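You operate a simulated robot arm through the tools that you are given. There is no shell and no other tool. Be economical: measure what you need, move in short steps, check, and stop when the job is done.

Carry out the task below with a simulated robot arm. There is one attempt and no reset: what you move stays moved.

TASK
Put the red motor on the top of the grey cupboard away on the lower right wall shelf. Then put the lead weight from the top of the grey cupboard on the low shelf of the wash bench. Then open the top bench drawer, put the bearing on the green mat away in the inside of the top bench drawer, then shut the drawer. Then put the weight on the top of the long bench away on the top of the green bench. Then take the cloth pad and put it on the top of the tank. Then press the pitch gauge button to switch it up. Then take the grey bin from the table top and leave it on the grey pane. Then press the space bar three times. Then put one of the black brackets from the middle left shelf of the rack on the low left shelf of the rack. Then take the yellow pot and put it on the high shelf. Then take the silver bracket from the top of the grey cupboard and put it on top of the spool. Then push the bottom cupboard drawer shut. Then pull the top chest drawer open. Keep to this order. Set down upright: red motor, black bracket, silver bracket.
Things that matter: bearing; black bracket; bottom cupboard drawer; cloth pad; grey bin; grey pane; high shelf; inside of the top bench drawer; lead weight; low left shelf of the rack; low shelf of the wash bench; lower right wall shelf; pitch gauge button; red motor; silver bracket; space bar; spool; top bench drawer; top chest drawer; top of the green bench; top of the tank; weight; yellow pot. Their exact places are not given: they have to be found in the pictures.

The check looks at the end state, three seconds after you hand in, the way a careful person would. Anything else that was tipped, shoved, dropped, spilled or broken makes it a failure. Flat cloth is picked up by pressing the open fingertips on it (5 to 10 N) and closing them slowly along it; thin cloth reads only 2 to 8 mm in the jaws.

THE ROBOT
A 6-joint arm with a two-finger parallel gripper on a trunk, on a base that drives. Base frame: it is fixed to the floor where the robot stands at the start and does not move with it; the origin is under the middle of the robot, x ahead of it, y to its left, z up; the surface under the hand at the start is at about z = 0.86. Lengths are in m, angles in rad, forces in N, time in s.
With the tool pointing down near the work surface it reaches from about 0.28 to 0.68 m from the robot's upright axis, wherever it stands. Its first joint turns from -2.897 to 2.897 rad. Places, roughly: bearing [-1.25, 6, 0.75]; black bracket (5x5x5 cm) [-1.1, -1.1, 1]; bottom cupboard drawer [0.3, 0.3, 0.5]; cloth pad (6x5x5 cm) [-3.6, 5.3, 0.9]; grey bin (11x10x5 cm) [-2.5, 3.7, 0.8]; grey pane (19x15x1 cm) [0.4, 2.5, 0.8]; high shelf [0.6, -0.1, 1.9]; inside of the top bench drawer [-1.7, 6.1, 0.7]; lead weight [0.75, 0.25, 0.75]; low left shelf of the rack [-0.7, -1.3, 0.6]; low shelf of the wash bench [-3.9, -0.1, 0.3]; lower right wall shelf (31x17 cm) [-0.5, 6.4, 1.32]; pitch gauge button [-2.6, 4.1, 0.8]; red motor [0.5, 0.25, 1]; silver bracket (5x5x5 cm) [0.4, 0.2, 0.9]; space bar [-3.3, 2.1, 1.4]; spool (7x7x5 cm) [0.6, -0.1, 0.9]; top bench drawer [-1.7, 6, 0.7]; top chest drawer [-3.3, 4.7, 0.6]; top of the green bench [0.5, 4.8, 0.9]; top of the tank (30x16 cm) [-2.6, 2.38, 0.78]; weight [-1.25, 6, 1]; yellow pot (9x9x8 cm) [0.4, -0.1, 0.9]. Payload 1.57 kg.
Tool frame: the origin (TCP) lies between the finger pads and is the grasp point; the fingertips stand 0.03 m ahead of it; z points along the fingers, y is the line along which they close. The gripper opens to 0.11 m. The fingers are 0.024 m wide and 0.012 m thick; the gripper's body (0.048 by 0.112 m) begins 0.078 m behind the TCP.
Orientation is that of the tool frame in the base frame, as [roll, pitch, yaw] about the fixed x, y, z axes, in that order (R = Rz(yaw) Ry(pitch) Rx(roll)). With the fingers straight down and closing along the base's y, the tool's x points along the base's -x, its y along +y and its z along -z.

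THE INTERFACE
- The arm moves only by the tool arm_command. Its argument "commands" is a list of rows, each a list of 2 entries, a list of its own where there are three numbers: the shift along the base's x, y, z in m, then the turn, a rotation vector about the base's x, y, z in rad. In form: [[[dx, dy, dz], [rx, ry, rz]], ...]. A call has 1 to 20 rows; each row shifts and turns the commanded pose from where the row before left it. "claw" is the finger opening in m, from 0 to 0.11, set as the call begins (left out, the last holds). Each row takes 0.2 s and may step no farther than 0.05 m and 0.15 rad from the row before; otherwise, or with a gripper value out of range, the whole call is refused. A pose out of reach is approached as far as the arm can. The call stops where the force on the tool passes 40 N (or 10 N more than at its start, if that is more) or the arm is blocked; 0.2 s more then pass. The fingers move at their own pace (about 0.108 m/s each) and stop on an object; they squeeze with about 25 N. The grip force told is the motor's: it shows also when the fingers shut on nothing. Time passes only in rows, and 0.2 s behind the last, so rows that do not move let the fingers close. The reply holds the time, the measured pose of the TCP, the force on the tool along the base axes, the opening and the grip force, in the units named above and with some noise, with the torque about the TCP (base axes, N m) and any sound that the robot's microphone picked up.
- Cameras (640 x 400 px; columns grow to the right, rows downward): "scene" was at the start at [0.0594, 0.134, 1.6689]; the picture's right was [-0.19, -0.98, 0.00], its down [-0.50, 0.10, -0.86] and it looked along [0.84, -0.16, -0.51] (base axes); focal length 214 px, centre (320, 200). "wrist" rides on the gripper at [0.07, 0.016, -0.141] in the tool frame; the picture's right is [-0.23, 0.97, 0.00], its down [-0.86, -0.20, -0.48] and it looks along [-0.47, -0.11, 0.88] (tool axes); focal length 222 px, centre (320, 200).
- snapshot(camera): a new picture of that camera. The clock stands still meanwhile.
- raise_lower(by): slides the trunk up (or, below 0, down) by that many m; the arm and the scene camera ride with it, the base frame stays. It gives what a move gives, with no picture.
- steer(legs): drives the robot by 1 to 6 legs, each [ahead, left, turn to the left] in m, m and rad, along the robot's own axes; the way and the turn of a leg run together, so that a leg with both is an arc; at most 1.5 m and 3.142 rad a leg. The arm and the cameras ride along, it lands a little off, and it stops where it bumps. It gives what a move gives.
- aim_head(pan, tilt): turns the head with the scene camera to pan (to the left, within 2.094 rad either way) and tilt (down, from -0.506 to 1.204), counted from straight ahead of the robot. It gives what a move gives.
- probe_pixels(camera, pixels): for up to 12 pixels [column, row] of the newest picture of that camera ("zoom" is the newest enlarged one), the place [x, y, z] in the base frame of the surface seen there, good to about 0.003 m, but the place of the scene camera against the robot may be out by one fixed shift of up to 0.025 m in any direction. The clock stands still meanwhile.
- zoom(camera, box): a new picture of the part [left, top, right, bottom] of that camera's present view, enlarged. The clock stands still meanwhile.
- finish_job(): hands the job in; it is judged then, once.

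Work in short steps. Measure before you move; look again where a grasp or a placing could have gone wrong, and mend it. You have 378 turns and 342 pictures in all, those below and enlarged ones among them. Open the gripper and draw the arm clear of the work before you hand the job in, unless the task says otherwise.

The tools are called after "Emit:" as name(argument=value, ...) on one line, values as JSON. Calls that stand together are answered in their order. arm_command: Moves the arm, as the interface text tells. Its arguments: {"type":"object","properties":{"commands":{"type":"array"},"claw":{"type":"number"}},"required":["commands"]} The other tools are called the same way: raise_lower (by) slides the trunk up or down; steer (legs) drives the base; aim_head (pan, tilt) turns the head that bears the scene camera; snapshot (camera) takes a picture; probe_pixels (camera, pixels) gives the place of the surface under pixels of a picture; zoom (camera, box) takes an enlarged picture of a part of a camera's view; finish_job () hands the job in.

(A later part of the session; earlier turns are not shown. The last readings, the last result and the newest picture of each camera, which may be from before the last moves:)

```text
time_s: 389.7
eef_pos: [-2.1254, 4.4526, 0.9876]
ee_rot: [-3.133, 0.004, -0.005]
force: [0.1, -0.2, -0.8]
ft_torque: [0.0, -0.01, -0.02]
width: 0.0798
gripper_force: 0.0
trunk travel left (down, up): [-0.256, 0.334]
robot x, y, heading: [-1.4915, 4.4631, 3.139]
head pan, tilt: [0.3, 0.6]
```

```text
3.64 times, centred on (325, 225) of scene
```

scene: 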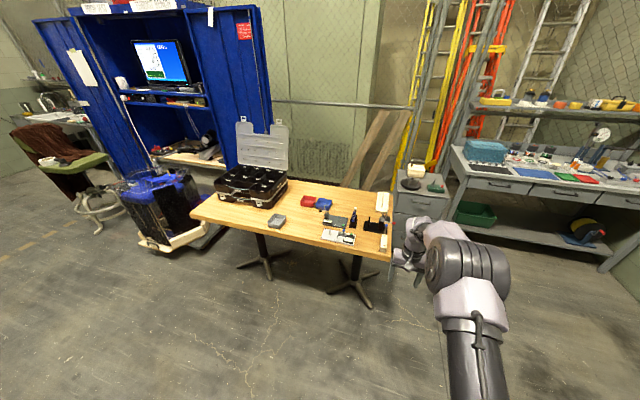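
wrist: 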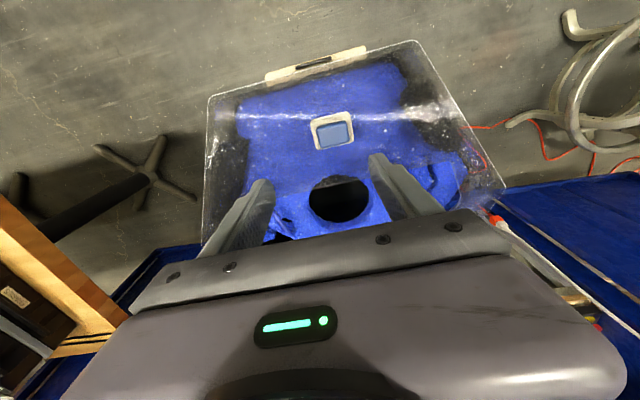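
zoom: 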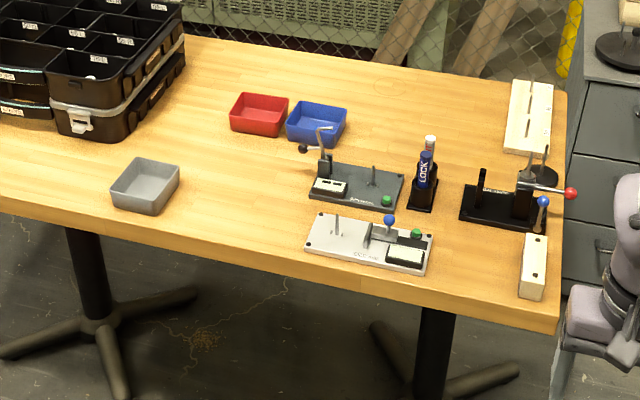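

There are two gauges: dark plate and silver plate, each with a green button. I zoom in to read the labels.

Emit:
zoom(camera="scene", box=[315, 205, 375, 250])

Emit:
zoom(camera="scene", box=[330, 212, 362, 236])

Emit:
zoom(camera="scene", box=[318, 226, 358, 248])

```text
8.89 times, centred on (345, 228) of scene
```

zoom: 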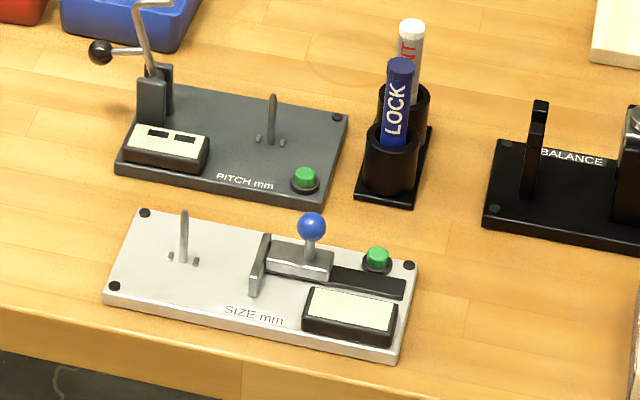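

```text
16.00 times, centred on (346, 224) of scene
```

zoom: 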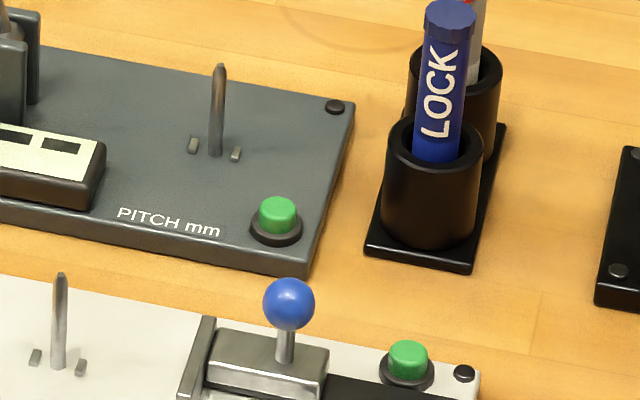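

```text
16.00 times, centred on (338, 237) of scene
```

zoom: 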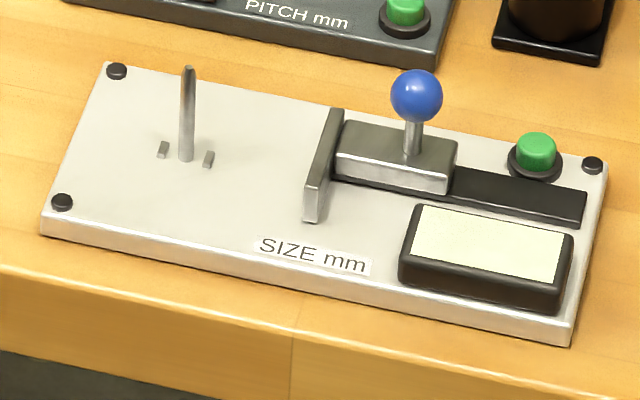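

The dark plate reads "PITCH mm"; its green button is at scene (343.3,224.5). I probe it and the neighbours.

Emit:
probe_pixels(camera="scene", pixels=[[343.3, 224.4], [343.3, 226], [341, 227.3], [350, 214], [339.5, 217], [344.2, 230], [334, 225], [277, 221], [270, 219], [283, 219], [380, 250], [300, 240]])

```text
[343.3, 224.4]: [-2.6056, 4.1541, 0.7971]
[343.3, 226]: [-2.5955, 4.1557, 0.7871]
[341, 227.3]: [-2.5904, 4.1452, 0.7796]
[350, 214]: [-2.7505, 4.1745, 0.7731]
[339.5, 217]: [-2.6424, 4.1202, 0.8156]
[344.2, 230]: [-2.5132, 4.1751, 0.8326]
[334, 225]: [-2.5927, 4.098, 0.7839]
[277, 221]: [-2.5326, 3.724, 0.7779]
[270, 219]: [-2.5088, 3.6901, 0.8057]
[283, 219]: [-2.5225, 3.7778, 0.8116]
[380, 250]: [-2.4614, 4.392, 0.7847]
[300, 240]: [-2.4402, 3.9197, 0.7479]
```

Pitch button ≈(−2.605,4.155), top ≈0.797. I drive in front of it and check with the wrist camera.

Emit:
steer(legs=[[0, 0.3, 0], [0.42, 0, 0]])

Emit:
arm_command(commands=[[[0, 0, 0.02], [0, 0, 0]], [[0, 0, 0.02], [0, 0, 0]]], claw=0.0)

Emit:
snapshot(camera="wrist")

```text
time_s: 393.9
eef_pos: [-2.5468, 4.1531, 0.9868]
ee_rot: [-3.134, 0.003, -0.003]
force: [0.1, 0.0, -0.1]
ft_torque: [0.02, 0.01, 0.0]
width: 0.08
gripper_force: 0.0
trunk travel left (down, up): [-0.256, 0.334]
robot x, y, heading: [-1.9123, 4.1631, 3.141]
head pan, tilt: [0.3, 0.6]
```

```text
time_s: 394.5
eef_pos: [-2.5454, 4.1527, 1.0274]
ee_rot: [-3.135, 0.004, -0.001]
force: [0.7, -0.2, 1.0]
ft_torque: [0.02, 0.04, 0.02]
width: 0.0
gripper_force: 20.6
trunk travel left (down, up): [-0.256, 0.334]
robot x, y, heading: [-1.9096, 4.1613, 3.139]
head pan, tilt: [0.3, 0.6]
```

```text
220 pictures are left
```

wrist: 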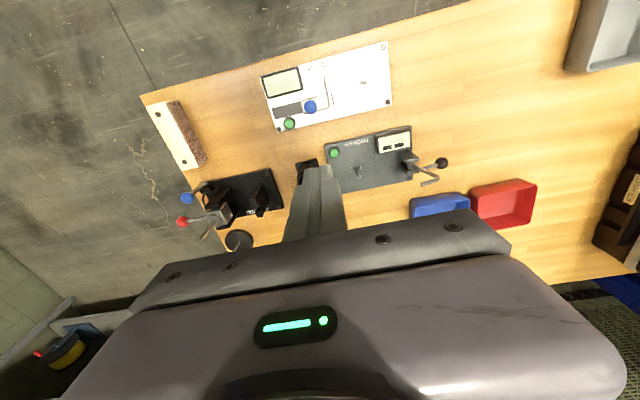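

Emit:
zoom(camera="wrist", box=[280, 110, 460, 210])

Emit:
probe_pixels(camera="wrist", pixels=[[334, 154], [334, 152], [330, 155], [338, 152], [345, 160], [308, 165], [440, 162], [428, 182], [396, 142], [358, 172], [289, 123], [390, 160]])

```text
3.56 times, centred on (370, 160) of wrist
```

zoom: 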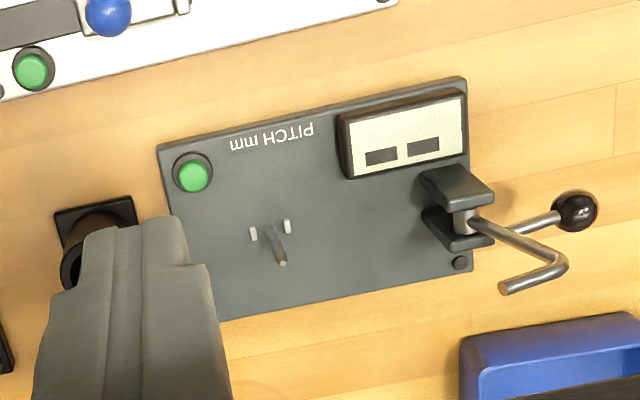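

```text
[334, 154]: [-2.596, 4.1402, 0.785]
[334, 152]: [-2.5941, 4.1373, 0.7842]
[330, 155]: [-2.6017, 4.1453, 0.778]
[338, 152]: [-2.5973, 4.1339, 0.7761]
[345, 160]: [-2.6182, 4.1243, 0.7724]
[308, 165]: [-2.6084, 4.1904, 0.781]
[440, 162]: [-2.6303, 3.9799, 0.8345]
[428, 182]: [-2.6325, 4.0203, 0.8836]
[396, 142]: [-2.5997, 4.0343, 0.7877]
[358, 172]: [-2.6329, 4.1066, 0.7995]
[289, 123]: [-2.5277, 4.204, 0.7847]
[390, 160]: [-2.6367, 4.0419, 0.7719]
```

Button centre (−2.597,4.139), top 0.785; the pen holder is just 5 cm to the right, so I yaw the gripper 90° (narrow side toward the pens) while moving above it.

Emit:
arm_command(commands=[[[-0.01, -0.002, 0], [0, 0, -0.143]], [[-0.01, -0.002, 0], [0, 0, -0.143]], [[-0.01, -0.002, 0], [0, 0, -0.143]], [[-0.01, -0.002, 0], [0, 0, -0.143]], [[-0.01, -0.002, 0], [0, 0, -0.143]], [[-0.002, -0.004, 0], [0, 0, -0.143]], [[0, 0, 0], [0, 0, -0.143]], [[0, 0, 0], [0, 0, -0.143]], [[0, 0, 0], [0, 0, -0.143]], [[0, 0, 0], [0, 0, -0.143]], [[0, 0, 0], [0, 0, -0.141]], [[0, 0, -0.04], [0, 0, 0]], [[0, 0, 0], [0, 0, 0]]])

Emit:
snapshot(camera="wrist")

```text
time_s: 397.3
eef_pos: [-2.5983, 4.1386, 0.9868]
ee_rot: [-3.133, 0.001, -1.573]
force: [0.0, -0.3, 0.3]
ft_torque: [-0.03, 0.02, -0.01]
width: 0.0
gripper_force: 21.4
trunk travel left (down, up): [-0.256, 0.334]
robot x, y, heading: [-1.9159, 4.1643, 3.14]
head pan, tilt: [0.3, 0.6]
```

```text
218 pictures are left
```

wrist: 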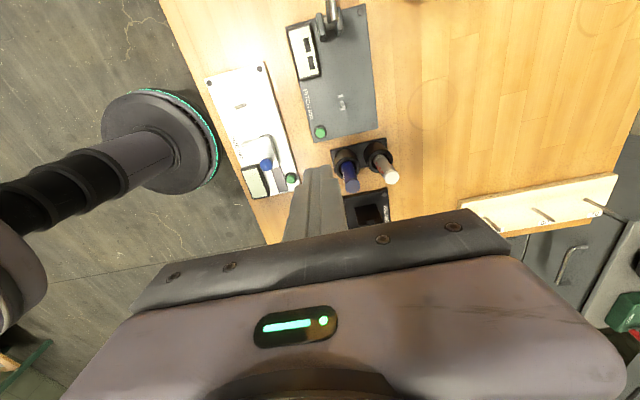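

Emit:
probe_pixels(camera="wrist", pixels=[[320, 131], [319, 129], [348, 184], [390, 177], [266, 164], [330, 170], [345, 100], [335, 140]])

Emit:
zoom(camera="wrist", box=[280, 90, 420, 215])

```text
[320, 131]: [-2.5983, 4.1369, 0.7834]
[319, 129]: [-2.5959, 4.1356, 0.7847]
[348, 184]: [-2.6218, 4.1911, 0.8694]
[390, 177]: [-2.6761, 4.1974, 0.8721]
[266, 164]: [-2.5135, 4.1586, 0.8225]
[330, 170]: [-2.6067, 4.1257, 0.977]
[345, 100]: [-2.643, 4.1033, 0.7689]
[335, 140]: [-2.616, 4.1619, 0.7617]
```

```text
3.20 times, centred on (350, 152) of wrist
```

zoom: 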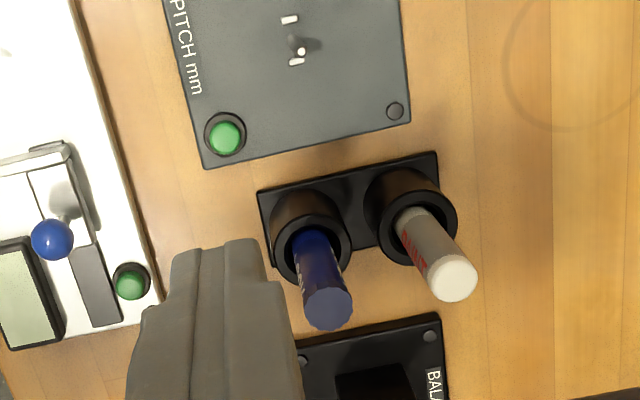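

Clear: pens at y≥4.19. I go down to just above the button, then press gently watching the force.

Emit:
arm_command(commands=[[[0.001, -0.001, -0.04], [0, 0, 0]], [[0, 0, -0.04], [0, 0, 0]], [[0, 0, -0.04], [0, 0, 0]], [[0, 0, -0.04], [0, 0, 0]], [[0, 0, 0], [0, 0, 0]]])

Emit:
snapshot(camera="wrist")

```text
time_s: 398.5
eef_pos: [-2.5804, 4.1378, 0.8332]
ee_rot: [-3.134, 0.003, -1.573]
force: [0.2, -0.1, 0.0]
ft_torque: [0.0, -0.01, 0.01]
width: 0.0
gripper_force: 21.1
out of reach, approached as far as the arm can: row 3, 4
trunk travel left (down, up): [-0.256, 0.334]
robot x, y, heading: [-1.9172, 4.1637, 3.141]
head pan, tilt: [0.3, 0.6]
```

```text
216 pictures are left
```

wrist: 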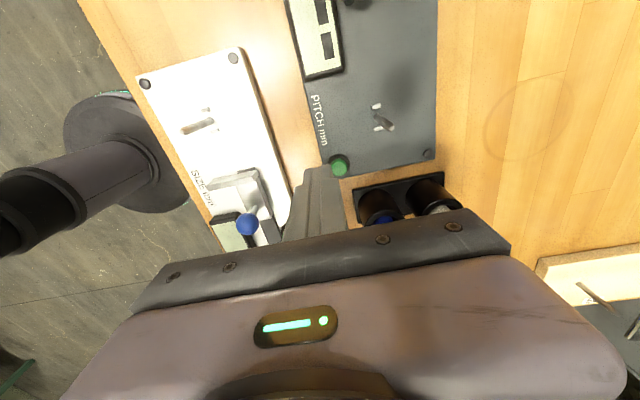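

Reach ran out and x slipped 16 mm. I lift, drive 0.08 m closer, and realign.

Emit:
arm_command(commands=[[[0.02, 0, 0.04], [0, 0, 0]], [[0.043, 0, 0.02], [0, 0, 0]], [[0, 0, 0], [0, 0, 0]]])

Emit:
steer(legs=[[0.08, 0, 0]])

Emit:
snapshot(camera="wrist")

```text
time_s: 399.3
eef_pos: [-2.5161, 4.1367, 0.8927]
ee_rot: [-3.136, 0.002, -1.573]
force: [0.1, -0.1, -0.9]
ft_torque: [0.0, -0.04, 0.0]
width: 0.0
gripper_force: 21.1
trunk travel left (down, up): [-0.256, 0.334]
robot x, y, heading: [-1.9126, 4.165, 3.139]
head pan, tilt: [0.3, 0.6]
```

```text
time_s: 400.4
eef_pos: [-2.5958, 4.1356, 0.8911]
ee_rot: [-3.134, 0.003, -1.569]
force: [-0.7, 0.7, -0.3]
ft_torque: [-0.02, -0.03, -0.03]
width: 0.0001
gripper_force: 21.0
trunk travel left (down, up): [-0.256, 0.334]
robot x, y, heading: [-1.9961, 4.1615, 3.139]
head pan, tilt: [0.3, 0.6]
```

```text
215 pictures are left
```

wrist: 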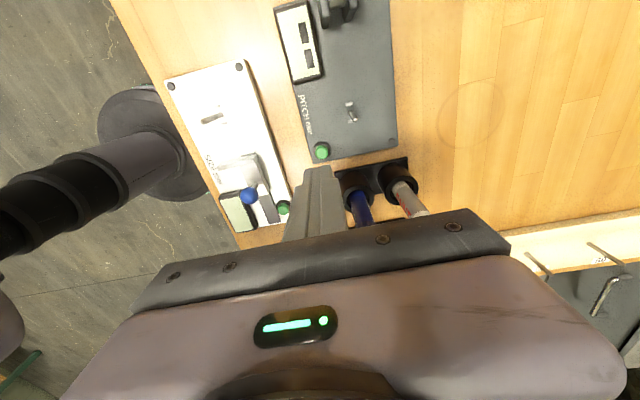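

Aligned at (−2.596,4.136). I descend to z=0.820 (tips at 0.79).

Emit:
arm_command(commands=[[[-0.0005, 0.001, -0.04], [0, 0, 0]], [[0, 0, -0.03], [0, 0, 0]], [[0, 0, 0], [0, 0, 0]]])

Emit:
snapshot(camera="wrist")

```text
time_s: 401.2
eef_pos: [-2.5948, 4.1374, 0.8231]
ee_rot: [-3.133, 0.005, -1.571]
force: [-0.6, 0.1, 0.9]
ft_torque: [0.0, -0.01, 0.01]
width: 0.0002
gripper_force: 21.5
trunk travel left (down, up): [-0.256, 0.334]
robot x, y, heading: [-1.9951, 4.167, 3.134]
head pan, tilt: [0.3, 0.6]
```

```text
214 pictures are left
```

wrist: 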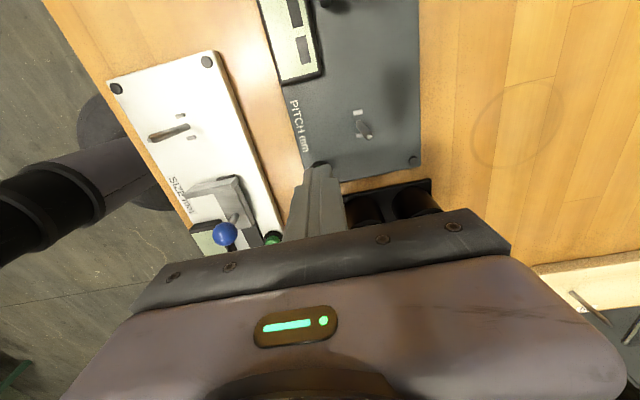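

Tips are just above the button. I press in 2–3 mm steps.

Emit:
arm_command(commands=[[[0, 0, -0.005], [0, 0, 0]], [[0, 0, -0.003], [0, 0, 0]], [[0, 0, -0.002], [0, 0, 0]], [[0, 0, 0], [0, 0, 0]]])

Emit:
snapshot(camera="wrist")

```text
time_s: 402.2
eef_pos: [-2.5966, 4.1368, 0.8124]
ee_rot: [-3.134, 0.004, -1.569]
force: [-0.9, 0.4, 0.3]
ft_torque: [0.01, 0.01, -0.01]
width: 0.0001
gripper_force: 20.8
trunk travel left (down, up): [-0.256, 0.334]
robot x, y, heading: [-1.9944, 4.1636, 3.135]
head pan, tilt: [0.3, 0.6]
```

```text
213 pictures are left
```

wrist: 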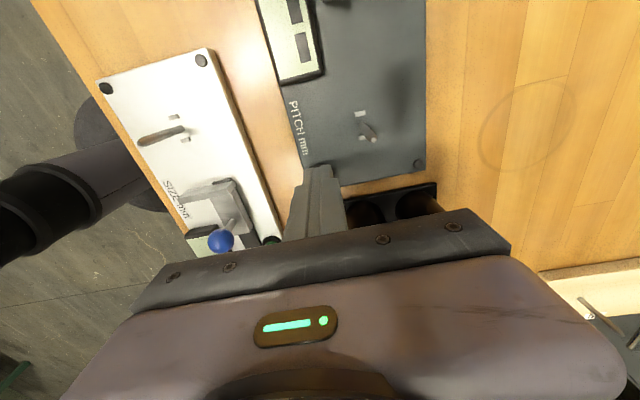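

Emit:
arm_command(commands=[[[0, 0, -0.002], [0, 0, 0]], [[0, 0, -0.002], [0, 0, 0]], [[0, 0, 0], [0, 0, 0]]])

Emit:
zoom(camera="wrist", box=[220, 0, 460, 220])

```text
time_s: 403.0
eef_pos: [-2.5956, 4.1372, 0.8098]
ee_rot: [-3.135, 0.001, -1.571]
force: [-0.6, -0.6, 11.2]
ft_torque: [0.06, 0.03, -0.06]
width: 0.0
gripper_force: 21.4
trunk travel left (down, up): [-0.256, 0.334]
robot x, y, heading: [-1.9919, 4.1647, 3.141]
head pan, tilt: [0.3, 0.6]
heard: click
```

```text
1.82 times, centred on (340, 110) of wrist
```

zoom: 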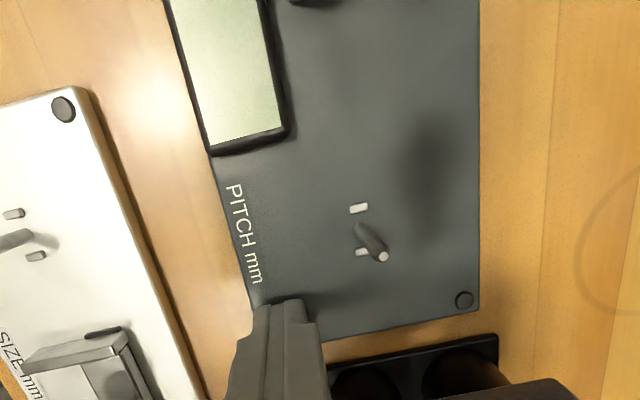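

A click was heard and the display changed. I lift off and look at the gauge.

Emit:
arm_command(commands=[[[0, 0, 0.02], [0, 0, 0]], [[0, 0, 0.04], [0, 0, 0]], [[0, 0, 0.04], [0, 0, 0]], [[0, 0, 0.04], [0, 0, 0]], [[0, 0, 0], [0, 0, 0]]])

Emit:
snapshot(camera="wrist")

Emit:
zoom(camera="wrist", box=[200, 0, 440, 200])

```text
time_s: 404.2
eef_pos: [-2.5954, 4.1376, 0.9486]
ee_rot: [-3.133, 0.002, -1.572]
force: [-0.6, -0.5, -0.5]
ft_torque: [0.0, -0.04, -0.02]
width: 0.0
gripper_force: 21.4
trunk travel left (down, up): [-0.256, 0.334]
robot x, y, heading: [-1.9918, 4.1622, 3.141]
head pan, tilt: [0.3, 0.6]
```

```text
211 pictures are left
```

wrist: 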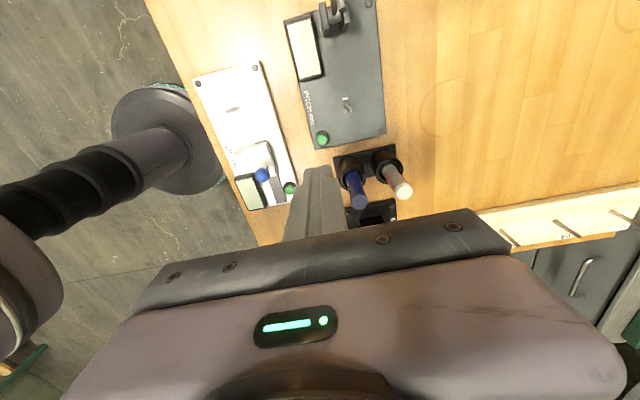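

```text
2.00 times, centred on (320, 100) of wrist
```

zoom: 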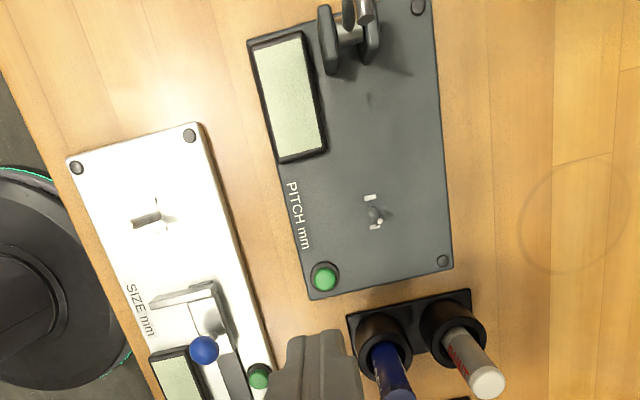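

The display now looks blank, whereas before it showed two dark marks. I wait a moment and look again from the head camera.

Emit:
arm_command(commands=[[[0, 0, 0], [0, 0, 0]], [[0, 0, 0], [0, 0, 0]], [[0, 0, 0], [0, 0, 0]], [[0, 0, 0], [0, 0, 0]], [[0, 0, 0.03], [0, 0, 0]]])

Emit:
aim_head(pan=0.1, tilt=0.9)

Emit:
snapshot(camera="scene")

```text
time_s: 405.4
eef_pos: [-2.5939, 4.138, 0.9791]
ee_rot: [-3.134, 0.003, -1.571]
force: [-0.5, 0.9, 0.7]
ft_torque: [0.01, 0.07, 0.01]
width: 0.0002
gripper_force: 21.6
trunk travel left (down, up): [-0.256, 0.334]
robot x, y, heading: [-1.9914, 4.1652, 3.136]
head pan, tilt: [0.3, 0.6]
```

```text
time_s: 406.2
eef_pos: [-2.593, 4.1376, 0.9785]
ee_rot: [-3.132, 0.004, -1.571]
force: [0.0, -0.7, 0.4]
ft_torque: [0.0, 0.0, -0.05]
width: 0.0
gripper_force: 21.3
trunk travel left (down, up): [-0.256, 0.334]
robot x, y, heading: [-1.9982, 4.1645, 3.146]
head pan, tilt: [0.099, 0.901]
```

```text
209 pictures are left
```

scene: 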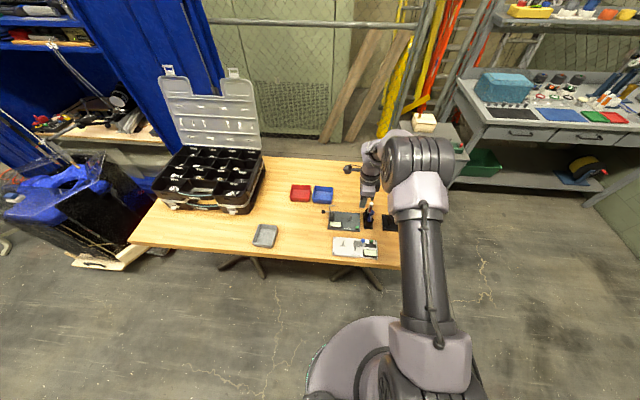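

Emit:
zoom(camera="scene", box=[310, 195, 400, 265])

Emit:
zoom(camera="scene", box=[322, 206, 366, 236])

```text
5.71 times, centred on (355, 230) of scene
```

zoom: 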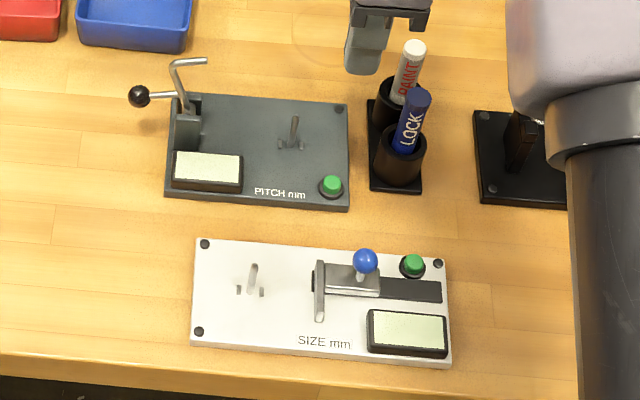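

```text
13.33 times, centred on (344, 221) of scene
```

zoom: 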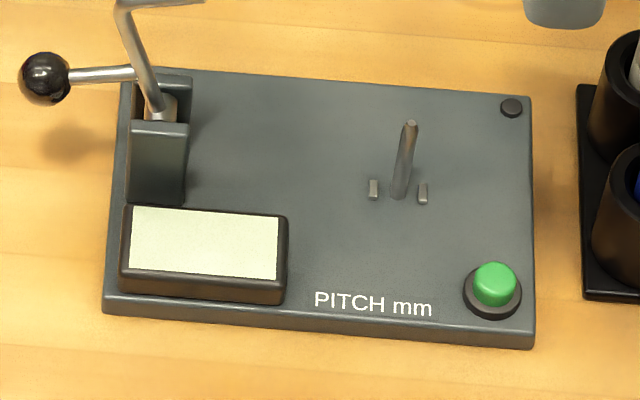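

The press clicked and toggled the gauge's display; done with one press. Next the grey bin at ≈(−2.53,3.73): I slide left along the table and look from above.

Emit:
steer(legs=[[0, 0.42, 0]])

Emit:
arm_command(commands=[[[0.03, 0, 0.02], [0, 0, 0.0]], [[0.03, 0, 0.02], [0, 0, 0]], [[0, 0, 0.03], [0, 0, 0]], [[0, 0, 0], [0, 0, 0]]], claw=0.11)

Emit:
snapshot(camera="wrist")

```text
time_s: 408.8
eef_pos: [-2.5943, 3.7177, 0.9781]
ee_rot: [-3.133, 0.006, -1.567]
force: [0.2, 0.0, 0.1]
ft_torque: [-0.02, 0.0, -0.01]
width: 0.0003
gripper_force: 21.4
trunk travel left (down, up): [-0.256, 0.334]
robot x, y, heading: [-1.9925, 3.7501, -3.138]
head pan, tilt: [0.099, 0.901]
```

```text
time_s: 409.8
eef_pos: [-2.5342, 3.7192, 1.048]
ee_rot: [-3.132, 0.004, -1.567]
force: [0.2, 0.8, -0.5]
ft_torque: [0.01, -0.01, -0.03]
width: 0.1104
gripper_force: 0.0
trunk travel left (down, up): [-0.256, 0.334]
robot x, y, heading: [-1.9946, 3.7471, -3.14]
head pan, tilt: [0.099, 0.901]
```

```text
206 pictures are left
```

wrist: 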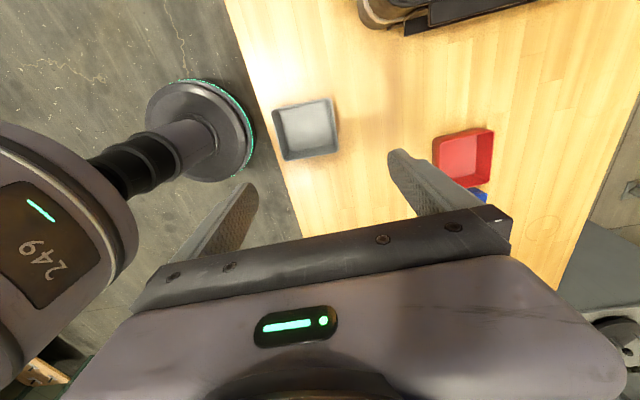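

The bin is at (306,128). I zoom in and probe rim and floor.

Emit:
zoom(camera="wrist", box=[260, 85, 350, 170])

Emit:
probe_pixels(camera="wrist", pixels=[[274, 109], [330, 99], [338, 148], [286, 158], [306, 128], [302, 104], [312, 154], [280, 133], [334, 123], [250, 100]])

```text
4.71 times, centred on (305, 128) of wrist
```

zoom: 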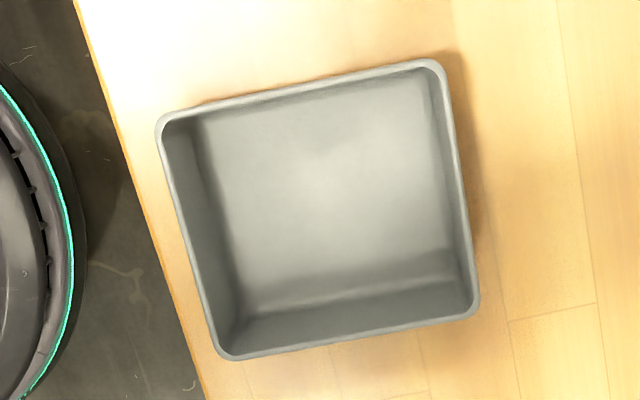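

```text
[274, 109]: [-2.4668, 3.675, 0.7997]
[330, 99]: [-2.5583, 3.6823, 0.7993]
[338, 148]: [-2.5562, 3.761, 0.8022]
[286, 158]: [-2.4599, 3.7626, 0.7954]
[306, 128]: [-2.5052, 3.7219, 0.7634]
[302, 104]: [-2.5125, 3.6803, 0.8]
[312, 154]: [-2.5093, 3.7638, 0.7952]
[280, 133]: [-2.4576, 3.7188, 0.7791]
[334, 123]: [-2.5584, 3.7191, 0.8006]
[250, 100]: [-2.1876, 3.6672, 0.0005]
```

Rim: x −2.558…−2.456, y 3.675…3.765, z 0.80. I'll pinch the near (+x) wall at its middle: move over (−2.457,3.72) with opening 0.05, then down.

Emit:
arm_command(commands=[[[0.04, 0.001, -0.03], [0, 0, 0]], [[0.037, 0, -0.03], [0, 0, 0]], [[0, 0, -0.04], [0, 0, 0]], [[0, 0, -0.04], [0, 0, 0]], [[0, 0, -0.03], [0, 0, 0]], [[0, 0, 0], [0, 0, 0]]], claw=0.05)

Emit:
snapshot(camera="wrist")

```text
time_s: 411.2
eef_pos: [-2.4574, 3.7189, 0.8774]
ee_rot: [-3.135, 0.002, -1.567]
force: [0.9, 0.7, 0.4]
ft_torque: [0.01, 0.04, -0.01]
width: 0.0501
gripper_force: 0.0
trunk travel left (down, up): [-0.256, 0.334]
robot x, y, heading: [-1.9911, 3.7477, -3.14]
head pan, tilt: [0.099, 0.901]
```

```text
204 pictures are left
```

wrist: 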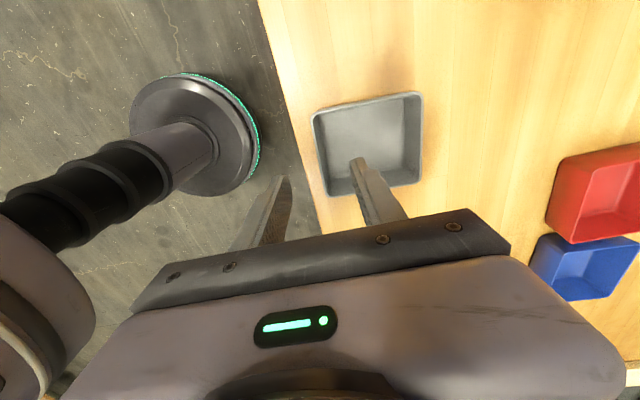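

The near wall lies between the fingers. I go down to z=0.803 and close.

Emit:
arm_command(commands=[[[0, 0, -0.03], [0, 0, 0]], [[0, 0, -0.03], [0, 0, 0]], [[0, 0, -0.013], [0, 0, 0]], [[0, 0, 0], [0, 0, 0]]])

Emit:
arm_command(commands=[[[0, 0, 0], [0, 0, 0]], [[0, 0, 0], [0, 0, 0]], [[0, 0, 0], [0, 0, 0]]], claw=0.0)

Emit:
snapshot(camera="wrist")

```text
time_s: 412.2
eef_pos: [-2.457, 3.7188, 0.8041]
ee_rot: [-3.133, 0.003, -1.567]
force: [0.5, -0.9, -0.1]
ft_torque: [0.0, 0.01, 0.01]
width: 0.05
gripper_force: 0.1
trunk travel left (down, up): [-0.256, 0.334]
robot x, y, heading: [-1.9923, 3.7449, -3.14]
head pan, tilt: [0.099, 0.901]
```

```text
time_s: 413.0
eef_pos: [-2.4564, 3.7183, 0.8055]
ee_rot: [-3.134, 0.005, -1.567]
force: [-0.9, 0.5, 5.7]
ft_torque: [-0.26, 0.71, -0.09]
width: 0.0036
gripper_force: 24.5
trunk travel left (down, up): [-0.256, 0.334]
robot x, y, heading: [-1.9932, 3.7499, -3.143]
head pan, tilt: [0.099, 0.901]
```

```text
203 pictures are left
```

wrist: 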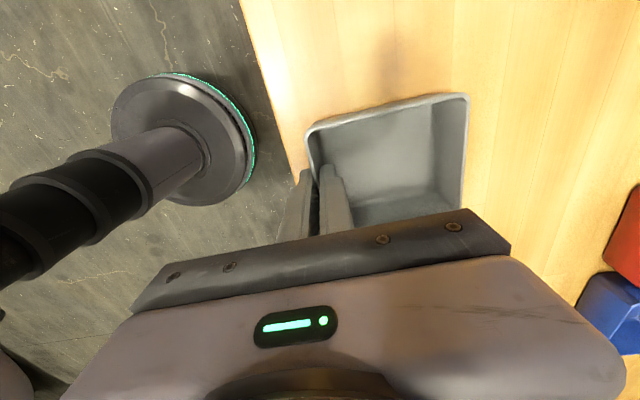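

Pinched at 3.6 mm. I lift slowly and check that the bin hangs level.

Emit:
arm_command(commands=[[[0, 0, 0.01], [0, 0, 0]], [[0, 0, 0.02], [0, 0, 0]], [[0, 0, 0.03], [0, 0, 0]], [[0, 0, 0.03], [0, 0, 0]], [[0, 0, 0.03], [0, 0, 0]], [[0, 0, 0.03], [0, 0, 0]], [[0, 0, 0], [0, 0, 0]]])

Emit:
snapshot(camera="wrist")

Emit:
zoom(camera="scene", box=[230, 160, 430, 290])

```text
time_s: 414.6
eef_pos: [-2.4574, 3.7194, 0.9551]
ee_rot: [-3.134, 0.003, -1.566]
force: [-0.4, 0.5, -0.8]
ft_torque: [0.02, -0.04, 0.0]
width: 0.0021
gripper_force: 23.8
trunk travel left (down, up): [-0.256, 0.334]
robot x, y, heading: [-1.9995, 3.7475, -3.141]
head pan, tilt: [0.099, 0.901]
```

```text
202 pictures are left
```

wrist: 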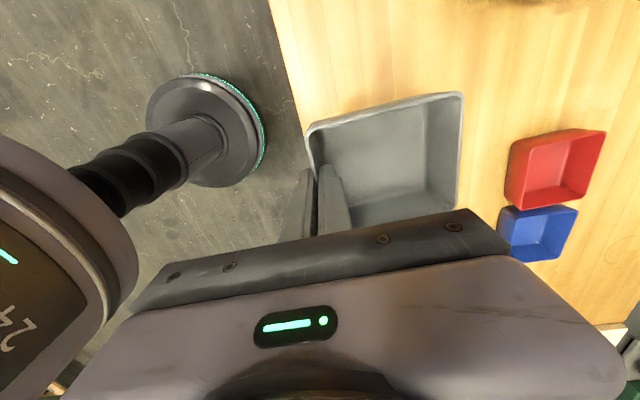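

```text
3.08 times, centred on (330, 225) of scene
```

zoom: 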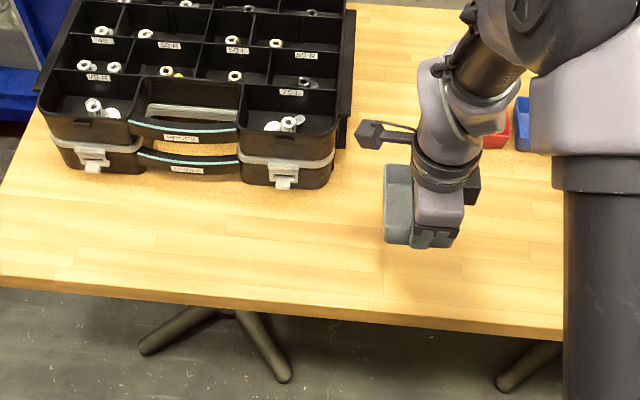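

The bin is lifted. I check its levelness via rim points.

Emit:
probe_pixels(camera="wrist", pixels=[[310, 128], [460, 96], [456, 190], [380, 112], [400, 160]])

Emit:
steer(legs=[[-0.6, 0, 0], [0, 0, 3.14]])

Emit:
aim_head(pan=0, tilt=0.5)

Emit:
snapshot(camera="scene")

```text
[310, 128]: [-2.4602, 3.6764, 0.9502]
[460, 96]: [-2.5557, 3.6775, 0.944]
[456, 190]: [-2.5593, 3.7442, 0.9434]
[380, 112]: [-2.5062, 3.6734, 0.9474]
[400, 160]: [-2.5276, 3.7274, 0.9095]
```

```text
time_s: 425.3
eef_pos: [-0.9295, 3.7772, 0.9553]
ee_rot: [-3.133, 0.004, 1.57]
force: [-0.4, 0.5, -0.6]
ft_torque: [-0.03, 0.01, -0.04]
width: 0.0023
gripper_force: 23.6
trunk travel left (down, up): [-0.256, 0.334]
robot x, y, heading: [-1.3945, 3.7475, -0.002]
head pan, tilt: [0.099, 0.901]
```

```text
time_s: 426.2
eef_pos: [-0.9286, 3.7763, 0.9548]
ee_rot: [-3.132, 0.004, 1.572]
force: [0.4, -0.8, -0.8]
ft_torque: [-0.04, 0.04, -0.01]
width: 0.0024
gripper_force: 23.6
trunk travel left (down, up): [-0.256, 0.334]
robot x, y, heading: [-1.3892, 3.7512, 0.001]
head pan, tilt: [0.0, 0.499]
```

```text
200 pictures are left
```

scene: 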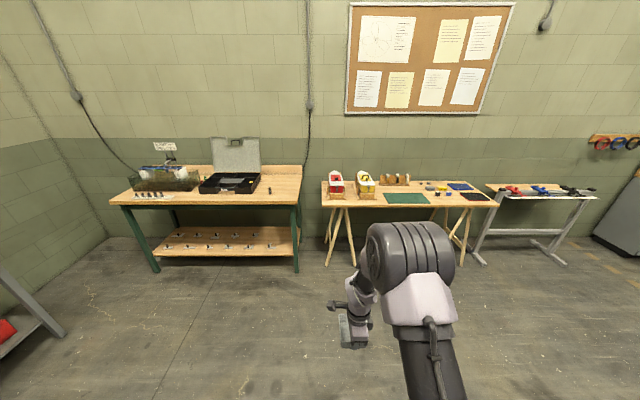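

Level within 6 mm. I zoom into the trestle table to find the grey pane.

Emit:
zoom(camera="scene", box=[310, 160, 510, 230])

Emit:
probe_pixels(camera="scene", pixels=[[407, 198], [460, 186], [475, 197], [340, 203], [485, 207], [430, 187]])

```text
3.20 times, centred on (410, 195) of scene
```

zoom: 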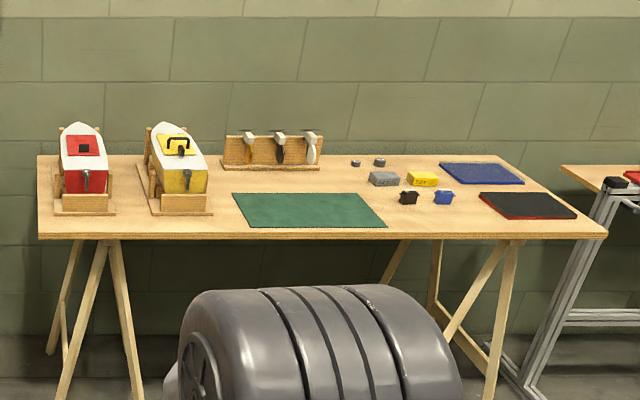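

```text
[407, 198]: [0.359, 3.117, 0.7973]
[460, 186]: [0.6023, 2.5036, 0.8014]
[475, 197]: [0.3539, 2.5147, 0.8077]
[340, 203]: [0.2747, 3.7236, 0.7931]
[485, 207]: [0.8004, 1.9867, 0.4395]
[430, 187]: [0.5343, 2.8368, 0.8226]
```

The dark-grey pane is at ≈(0.354,2.515); a blue one lies behind it. I drive to about (−0.45,2.52).

Emit:
steer(legs=[[0.0, -1.23, 0], [0.95, 0, 0]])

Emit:
aim_head(pan=0.25, tilt=0.75)

Emit:
snapshot(camera="scene")

Emit:
zoom(camera="scene", box=[250, 200, 450, 340])

```text
time_s: 437.0
eef_pos: [0.0167, 2.5372, 0.9553]
ee_rot: [-3.133, 0.003, 1.566]
force: [0.1, -0.1, -0.8]
ft_torque: [-0.02, 0.03, 0.0]
width: 0.0021
gripper_force: 24.2
trunk travel left (down, up): [-0.256, 0.334]
robot x, y, heading: [-0.4442, 2.5141, -0.007]
head pan, tilt: [0.0, 0.499]
```

```text
time_s: 437.7
eef_pos: [0.0161, 2.5372, 0.9552]
ee_rot: [-3.133, 0.005, 1.565]
force: [-0.1, 0.3, -0.2]
ft_torque: [-0.02, 0.03, 0.01]
width: 0.0022
gripper_force: 23.1
trunk travel left (down, up): [-0.256, 0.334]
robot x, y, heading: [-0.4476, 2.5104, -0.003]
head pan, tilt: [0.25, 0.75]
```

```text
198 pictures are left
```

scene: 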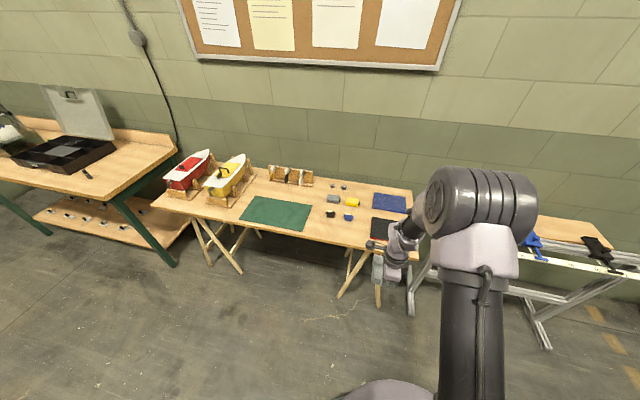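

```text
2.86 times, centred on (350, 270) of scene
```

zoom: 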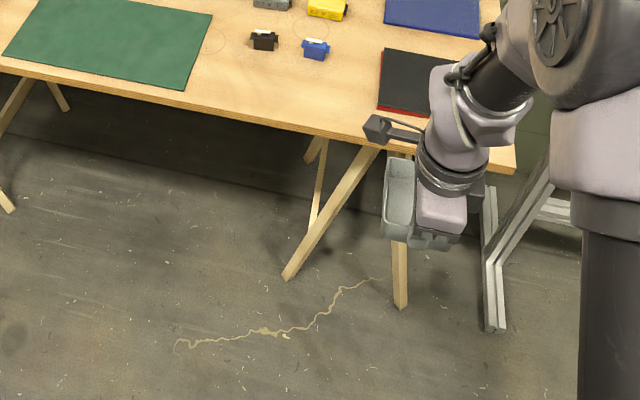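

I drive 0.2 m forward and check with the wrist camera.

Emit:
steer(legs=[[0.2, 0, 0]])

Emit:
snapshot(camera="wrist")

Emit:
snapshot(camera="scene")

```text
time_s: 439.3
eef_pos: [0.2178, 2.5345, 0.9544]
ee_rot: [-3.133, 0.005, 1.563]
force: [0.1, 0.7, -2.0]
ft_torque: [-0.01, 0.05, 0.01]
width: 0.0019
gripper_force: 23.5
trunk travel left (down, up): [-0.256, 0.334]
robot x, y, heading: [-0.2481, 2.5105, -0.008]
head pan, tilt: [0.25, 0.75]
```

```text
196 pictures are left
```

wrist: 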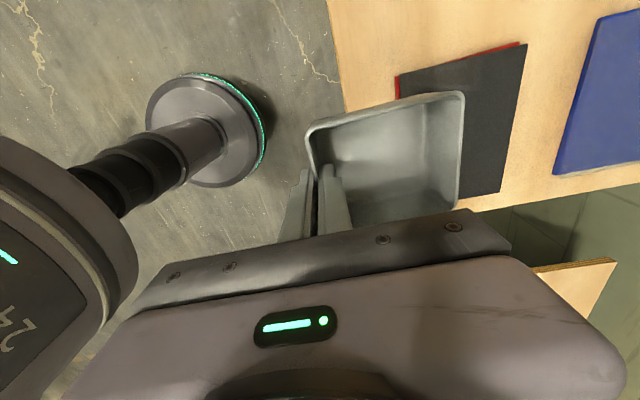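

```text
195 pictures are left
```

scene: 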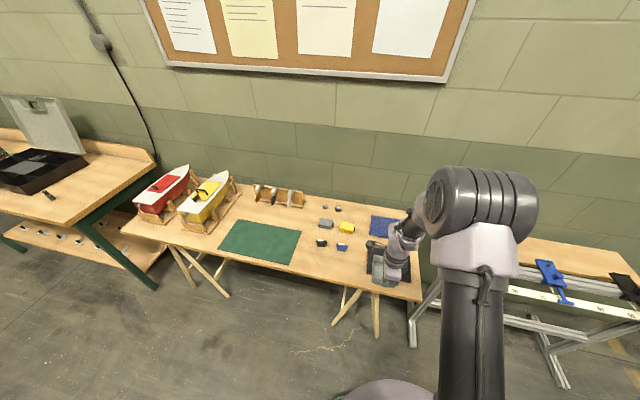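

Emit:
probe_pixels(camera="wrist", pixels=[[400, 80], [524, 48], [498, 188], [475, 100], [398, 76], [360, 80], [470, 192], [480, 196]])

Emit:
zoom(camera="wrist", box=[300, 30, 640, 230])

```text
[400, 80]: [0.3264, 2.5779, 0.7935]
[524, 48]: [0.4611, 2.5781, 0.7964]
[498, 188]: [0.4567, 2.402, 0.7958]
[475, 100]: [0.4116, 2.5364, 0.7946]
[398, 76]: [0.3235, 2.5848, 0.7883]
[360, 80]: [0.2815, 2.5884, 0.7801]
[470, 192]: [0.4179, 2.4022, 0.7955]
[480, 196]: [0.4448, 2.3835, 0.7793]
```

```text
1.88 times, centred on (470, 130) of wrist
```

zoom: 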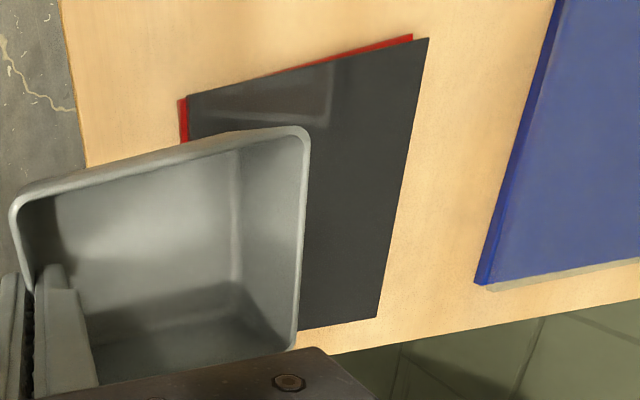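

The grey pane lies on a red one: top z=0.795, x 0.324–0.46, y 2.40–2.58, centre (0.392,2.49). I move the bin centre over it (TCP to (0.341,2.49)) and lower.

Emit:
arm_command(commands=[[[0.041, -0.015, 0], [0, 0, 0]], [[0.041, -0.015, 0], [0, 0, 0]], [[0.041, -0.0145, 0], [0, 0, 0]], [[0, 0, -0.04], [0, 0, 0]], [[0, 0, -0.04], [0, 0, 0]], [[0, 0, -0.02], [0, 0, 0]], [[0, 0, 0], [0, 0, 0]]])

Emit:
snapshot(camera="wrist")

```text
time_s: 440.9
eef_pos: [0.3412, 2.4902, 0.8544]
ee_rot: [-3.132, 0.003, 1.563]
force: [-1.0, 0.3, -0.7]
ft_torque: [-0.03, 0.07, 0.01]
width: 0.0019
gripper_force: 23.9
trunk travel left (down, up): [-0.256, 0.334]
robot x, y, heading: [-0.2421, 2.511, -0.006]
head pan, tilt: [0.25, 0.75]
```

```text
193 pictures are left
```

wrist: 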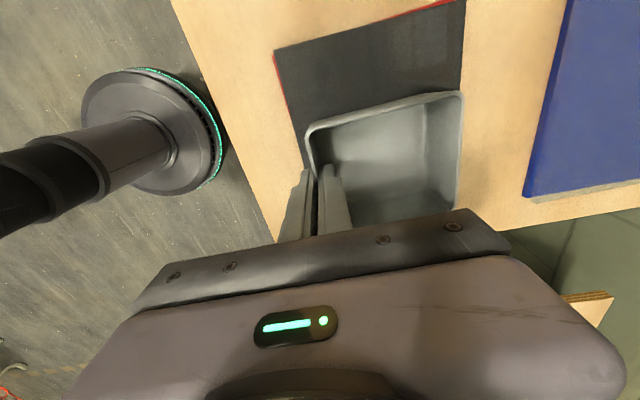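

I lower in small steps until contact.

Emit:
arm_command(commands=[[[0, 0, -0.005], [0, 0, 0]], [[0, 0, -0.003], [0, 0, 0]], [[0, 0, -0.003], [0, 0, 0]], [[0, 0, 0], [0, 0, 0]]])

```text
time_s: 441.9
eef_pos: [0.341, 2.4899, 0.8449]
ee_rot: [-3.135, 0.002, 1.564]
force: [-1.9, 0.1, 7.3]
ft_torque: [0.14, -0.61, 0.01]
width: 0.0026
gripper_force: 24.2
trunk travel left (down, up): [-0.256, 0.334]
robot x, y, heading: [-0.2458, 2.5109, -0.011]
head pan, tilt: [0.25, 0.75]
```

The far edge touched. I go down 3 mm more, then open a little and rise.

Emit:
arm_command(commands=[[[0, 0, -0.002], [0, 0, 0]], [[0, 0, -0.001], [0, 0, 0]], [[0, 0, 0], [0, 0, 0]]])

Emit:
arm_command(commands=[[[0, 0, 0], [0, 0, 0]], [[0, 0, 0], [0, 0, 0]]], claw=0.025)

Emit:
arm_command(commands=[[[0, 0, 0.03], [0, 0, 0]], [[0, 0, 0.04], [0, 0, 0]], [[0, 0, 0.04], [0, 0, 0]], [[-0.03, 0, 0.03], [0, 0, 0]]])

Emit:
snapshot(camera="wrist")

```text
time_s: 442.7
eef_pos: [0.3398, 2.4897, 0.842]
ee_rot: [-3.135, 0.006, 1.564]
force: [-2.1, -0.5, 7.0]
ft_torque: [0.07, -0.69, -0.01]
width: 0.0039
gripper_force: 24.5
trunk travel left (down, up): [-0.256, 0.334]
robot x, y, heading: [-0.2484, 2.5097, -0.012]
head pan, tilt: [0.25, 0.75]
```

```text
time_s: 443.3
eef_pos: [0.3404, 2.489, 0.8413]
ee_rot: [-3.133, 0.004, 1.564]
force: [0.0, 0.0, 0.5]
ft_torque: [0.02, -0.02, -0.04]
width: 0.0248
gripper_force: 0.0
trunk travel left (down, up): [-0.256, 0.334]
robot x, y, heading: [-0.2462, 2.5066, -0.009]
head pan, tilt: [0.25, 0.75]
```

```text
time_s: 444.3
eef_pos: [0.3088, 2.4885, 0.9808]
ee_rot: [-3.135, 0.003, 1.563]
force: [-0.3, -0.1, 0.2]
ft_torque: [-0.02, -0.06, -0.01]
width: 0.025
gripper_force: 0.1
trunk travel left (down, up): [-0.256, 0.334]
robot x, y, heading: [-0.2489, 2.5103, -0.004]
head pan, tilt: [0.25, 0.75]
```

```text
192 pictures are left
```

wrist: 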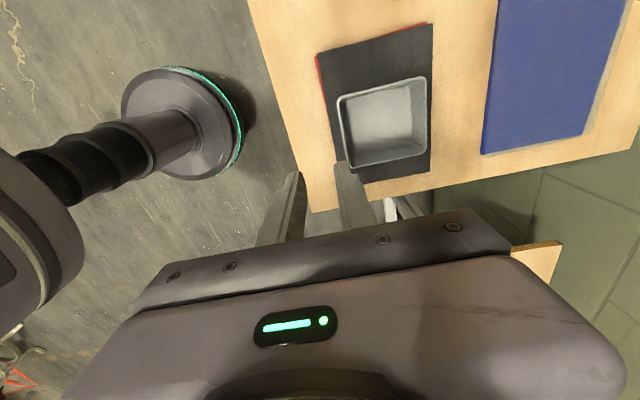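

The bin sits on the grey pane. Next: the space bar in the blue cabinet. I back off, turn round and view the cabinet and the floor before it.

Emit:
steer(legs=[[-0.8, 0, 0], [0, 0, 3.14], [0.7, 0.6, 0]])

Emit:
aim_head(pan=0, tilt=0.45)

Emit:
snapshot(camera="scene")

```text
time_s: 460.5
eef_pos: [-2.3074, 1.9271, 0.9807]
ee_rot: [-3.132, 0.003, -1.561]
force: [0.2, -0.4, 0.7]
ft_torque: [0.0, -0.01, -0.01]
width: 0.0246
gripper_force: 0.1
trunk travel left (down, up): [-0.256, 0.334]
robot x, y, heading: [-1.7491, 1.9162, -3.134]
head pan, tilt: [0.25, 0.75]
```

```text
time_s: 461.3
eef_pos: [-2.3084, 1.9271, 0.9803]
ee_rot: [-3.133, 0.003, -1.563]
force: [-0.7, -0.7, -0.1]
ft_torque: [0.0, 0.0, -0.05]
width: 0.0252
gripper_force: 0.1
trunk travel left (down, up): [-0.256, 0.334]
robot x, y, heading: [-1.752, 1.915, -3.14]
head pan, tilt: [0.0, 0.45]
```

```text
191 pictures are left
```

scene: 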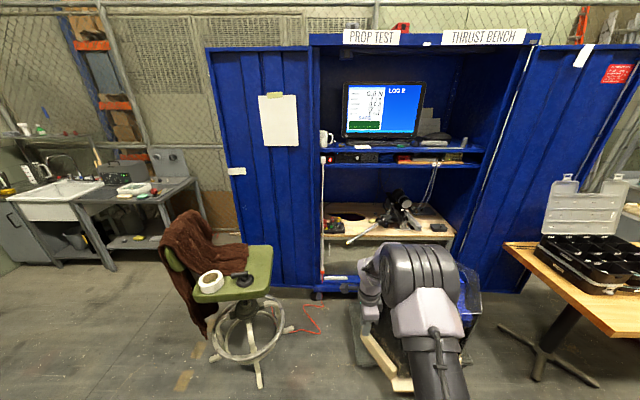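

Emit:
zoom(camera="scene", box=[310, 70, 490, 190])

Emit:
probe_pixels(camera="scene", pixels=[[372, 146], [372, 140], [345, 147], [400, 147], [372, 151], [327, 152], [480, 152], [240, 310], [260, 385], [365, 330], [400, 390], [245, 280]])

```text
3.33 times, centred on (400, 130) of scene
```

zoom: 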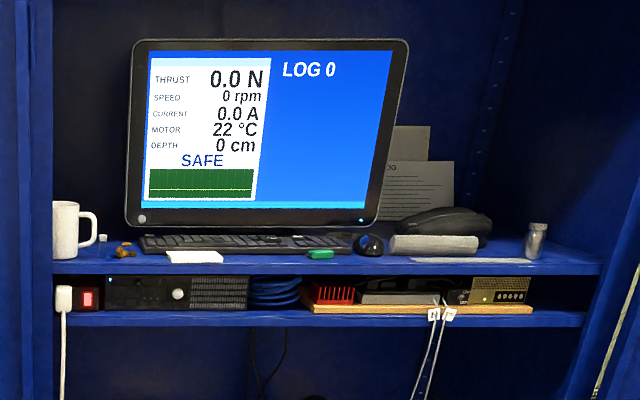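

```text
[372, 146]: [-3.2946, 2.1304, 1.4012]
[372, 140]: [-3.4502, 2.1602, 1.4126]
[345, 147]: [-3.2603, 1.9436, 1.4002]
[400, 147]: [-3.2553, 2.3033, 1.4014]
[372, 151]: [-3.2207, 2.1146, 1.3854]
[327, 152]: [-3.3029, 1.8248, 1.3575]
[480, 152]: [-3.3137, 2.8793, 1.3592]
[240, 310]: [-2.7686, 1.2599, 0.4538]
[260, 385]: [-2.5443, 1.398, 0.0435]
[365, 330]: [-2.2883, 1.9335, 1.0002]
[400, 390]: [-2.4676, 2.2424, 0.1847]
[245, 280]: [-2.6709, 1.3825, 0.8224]
```

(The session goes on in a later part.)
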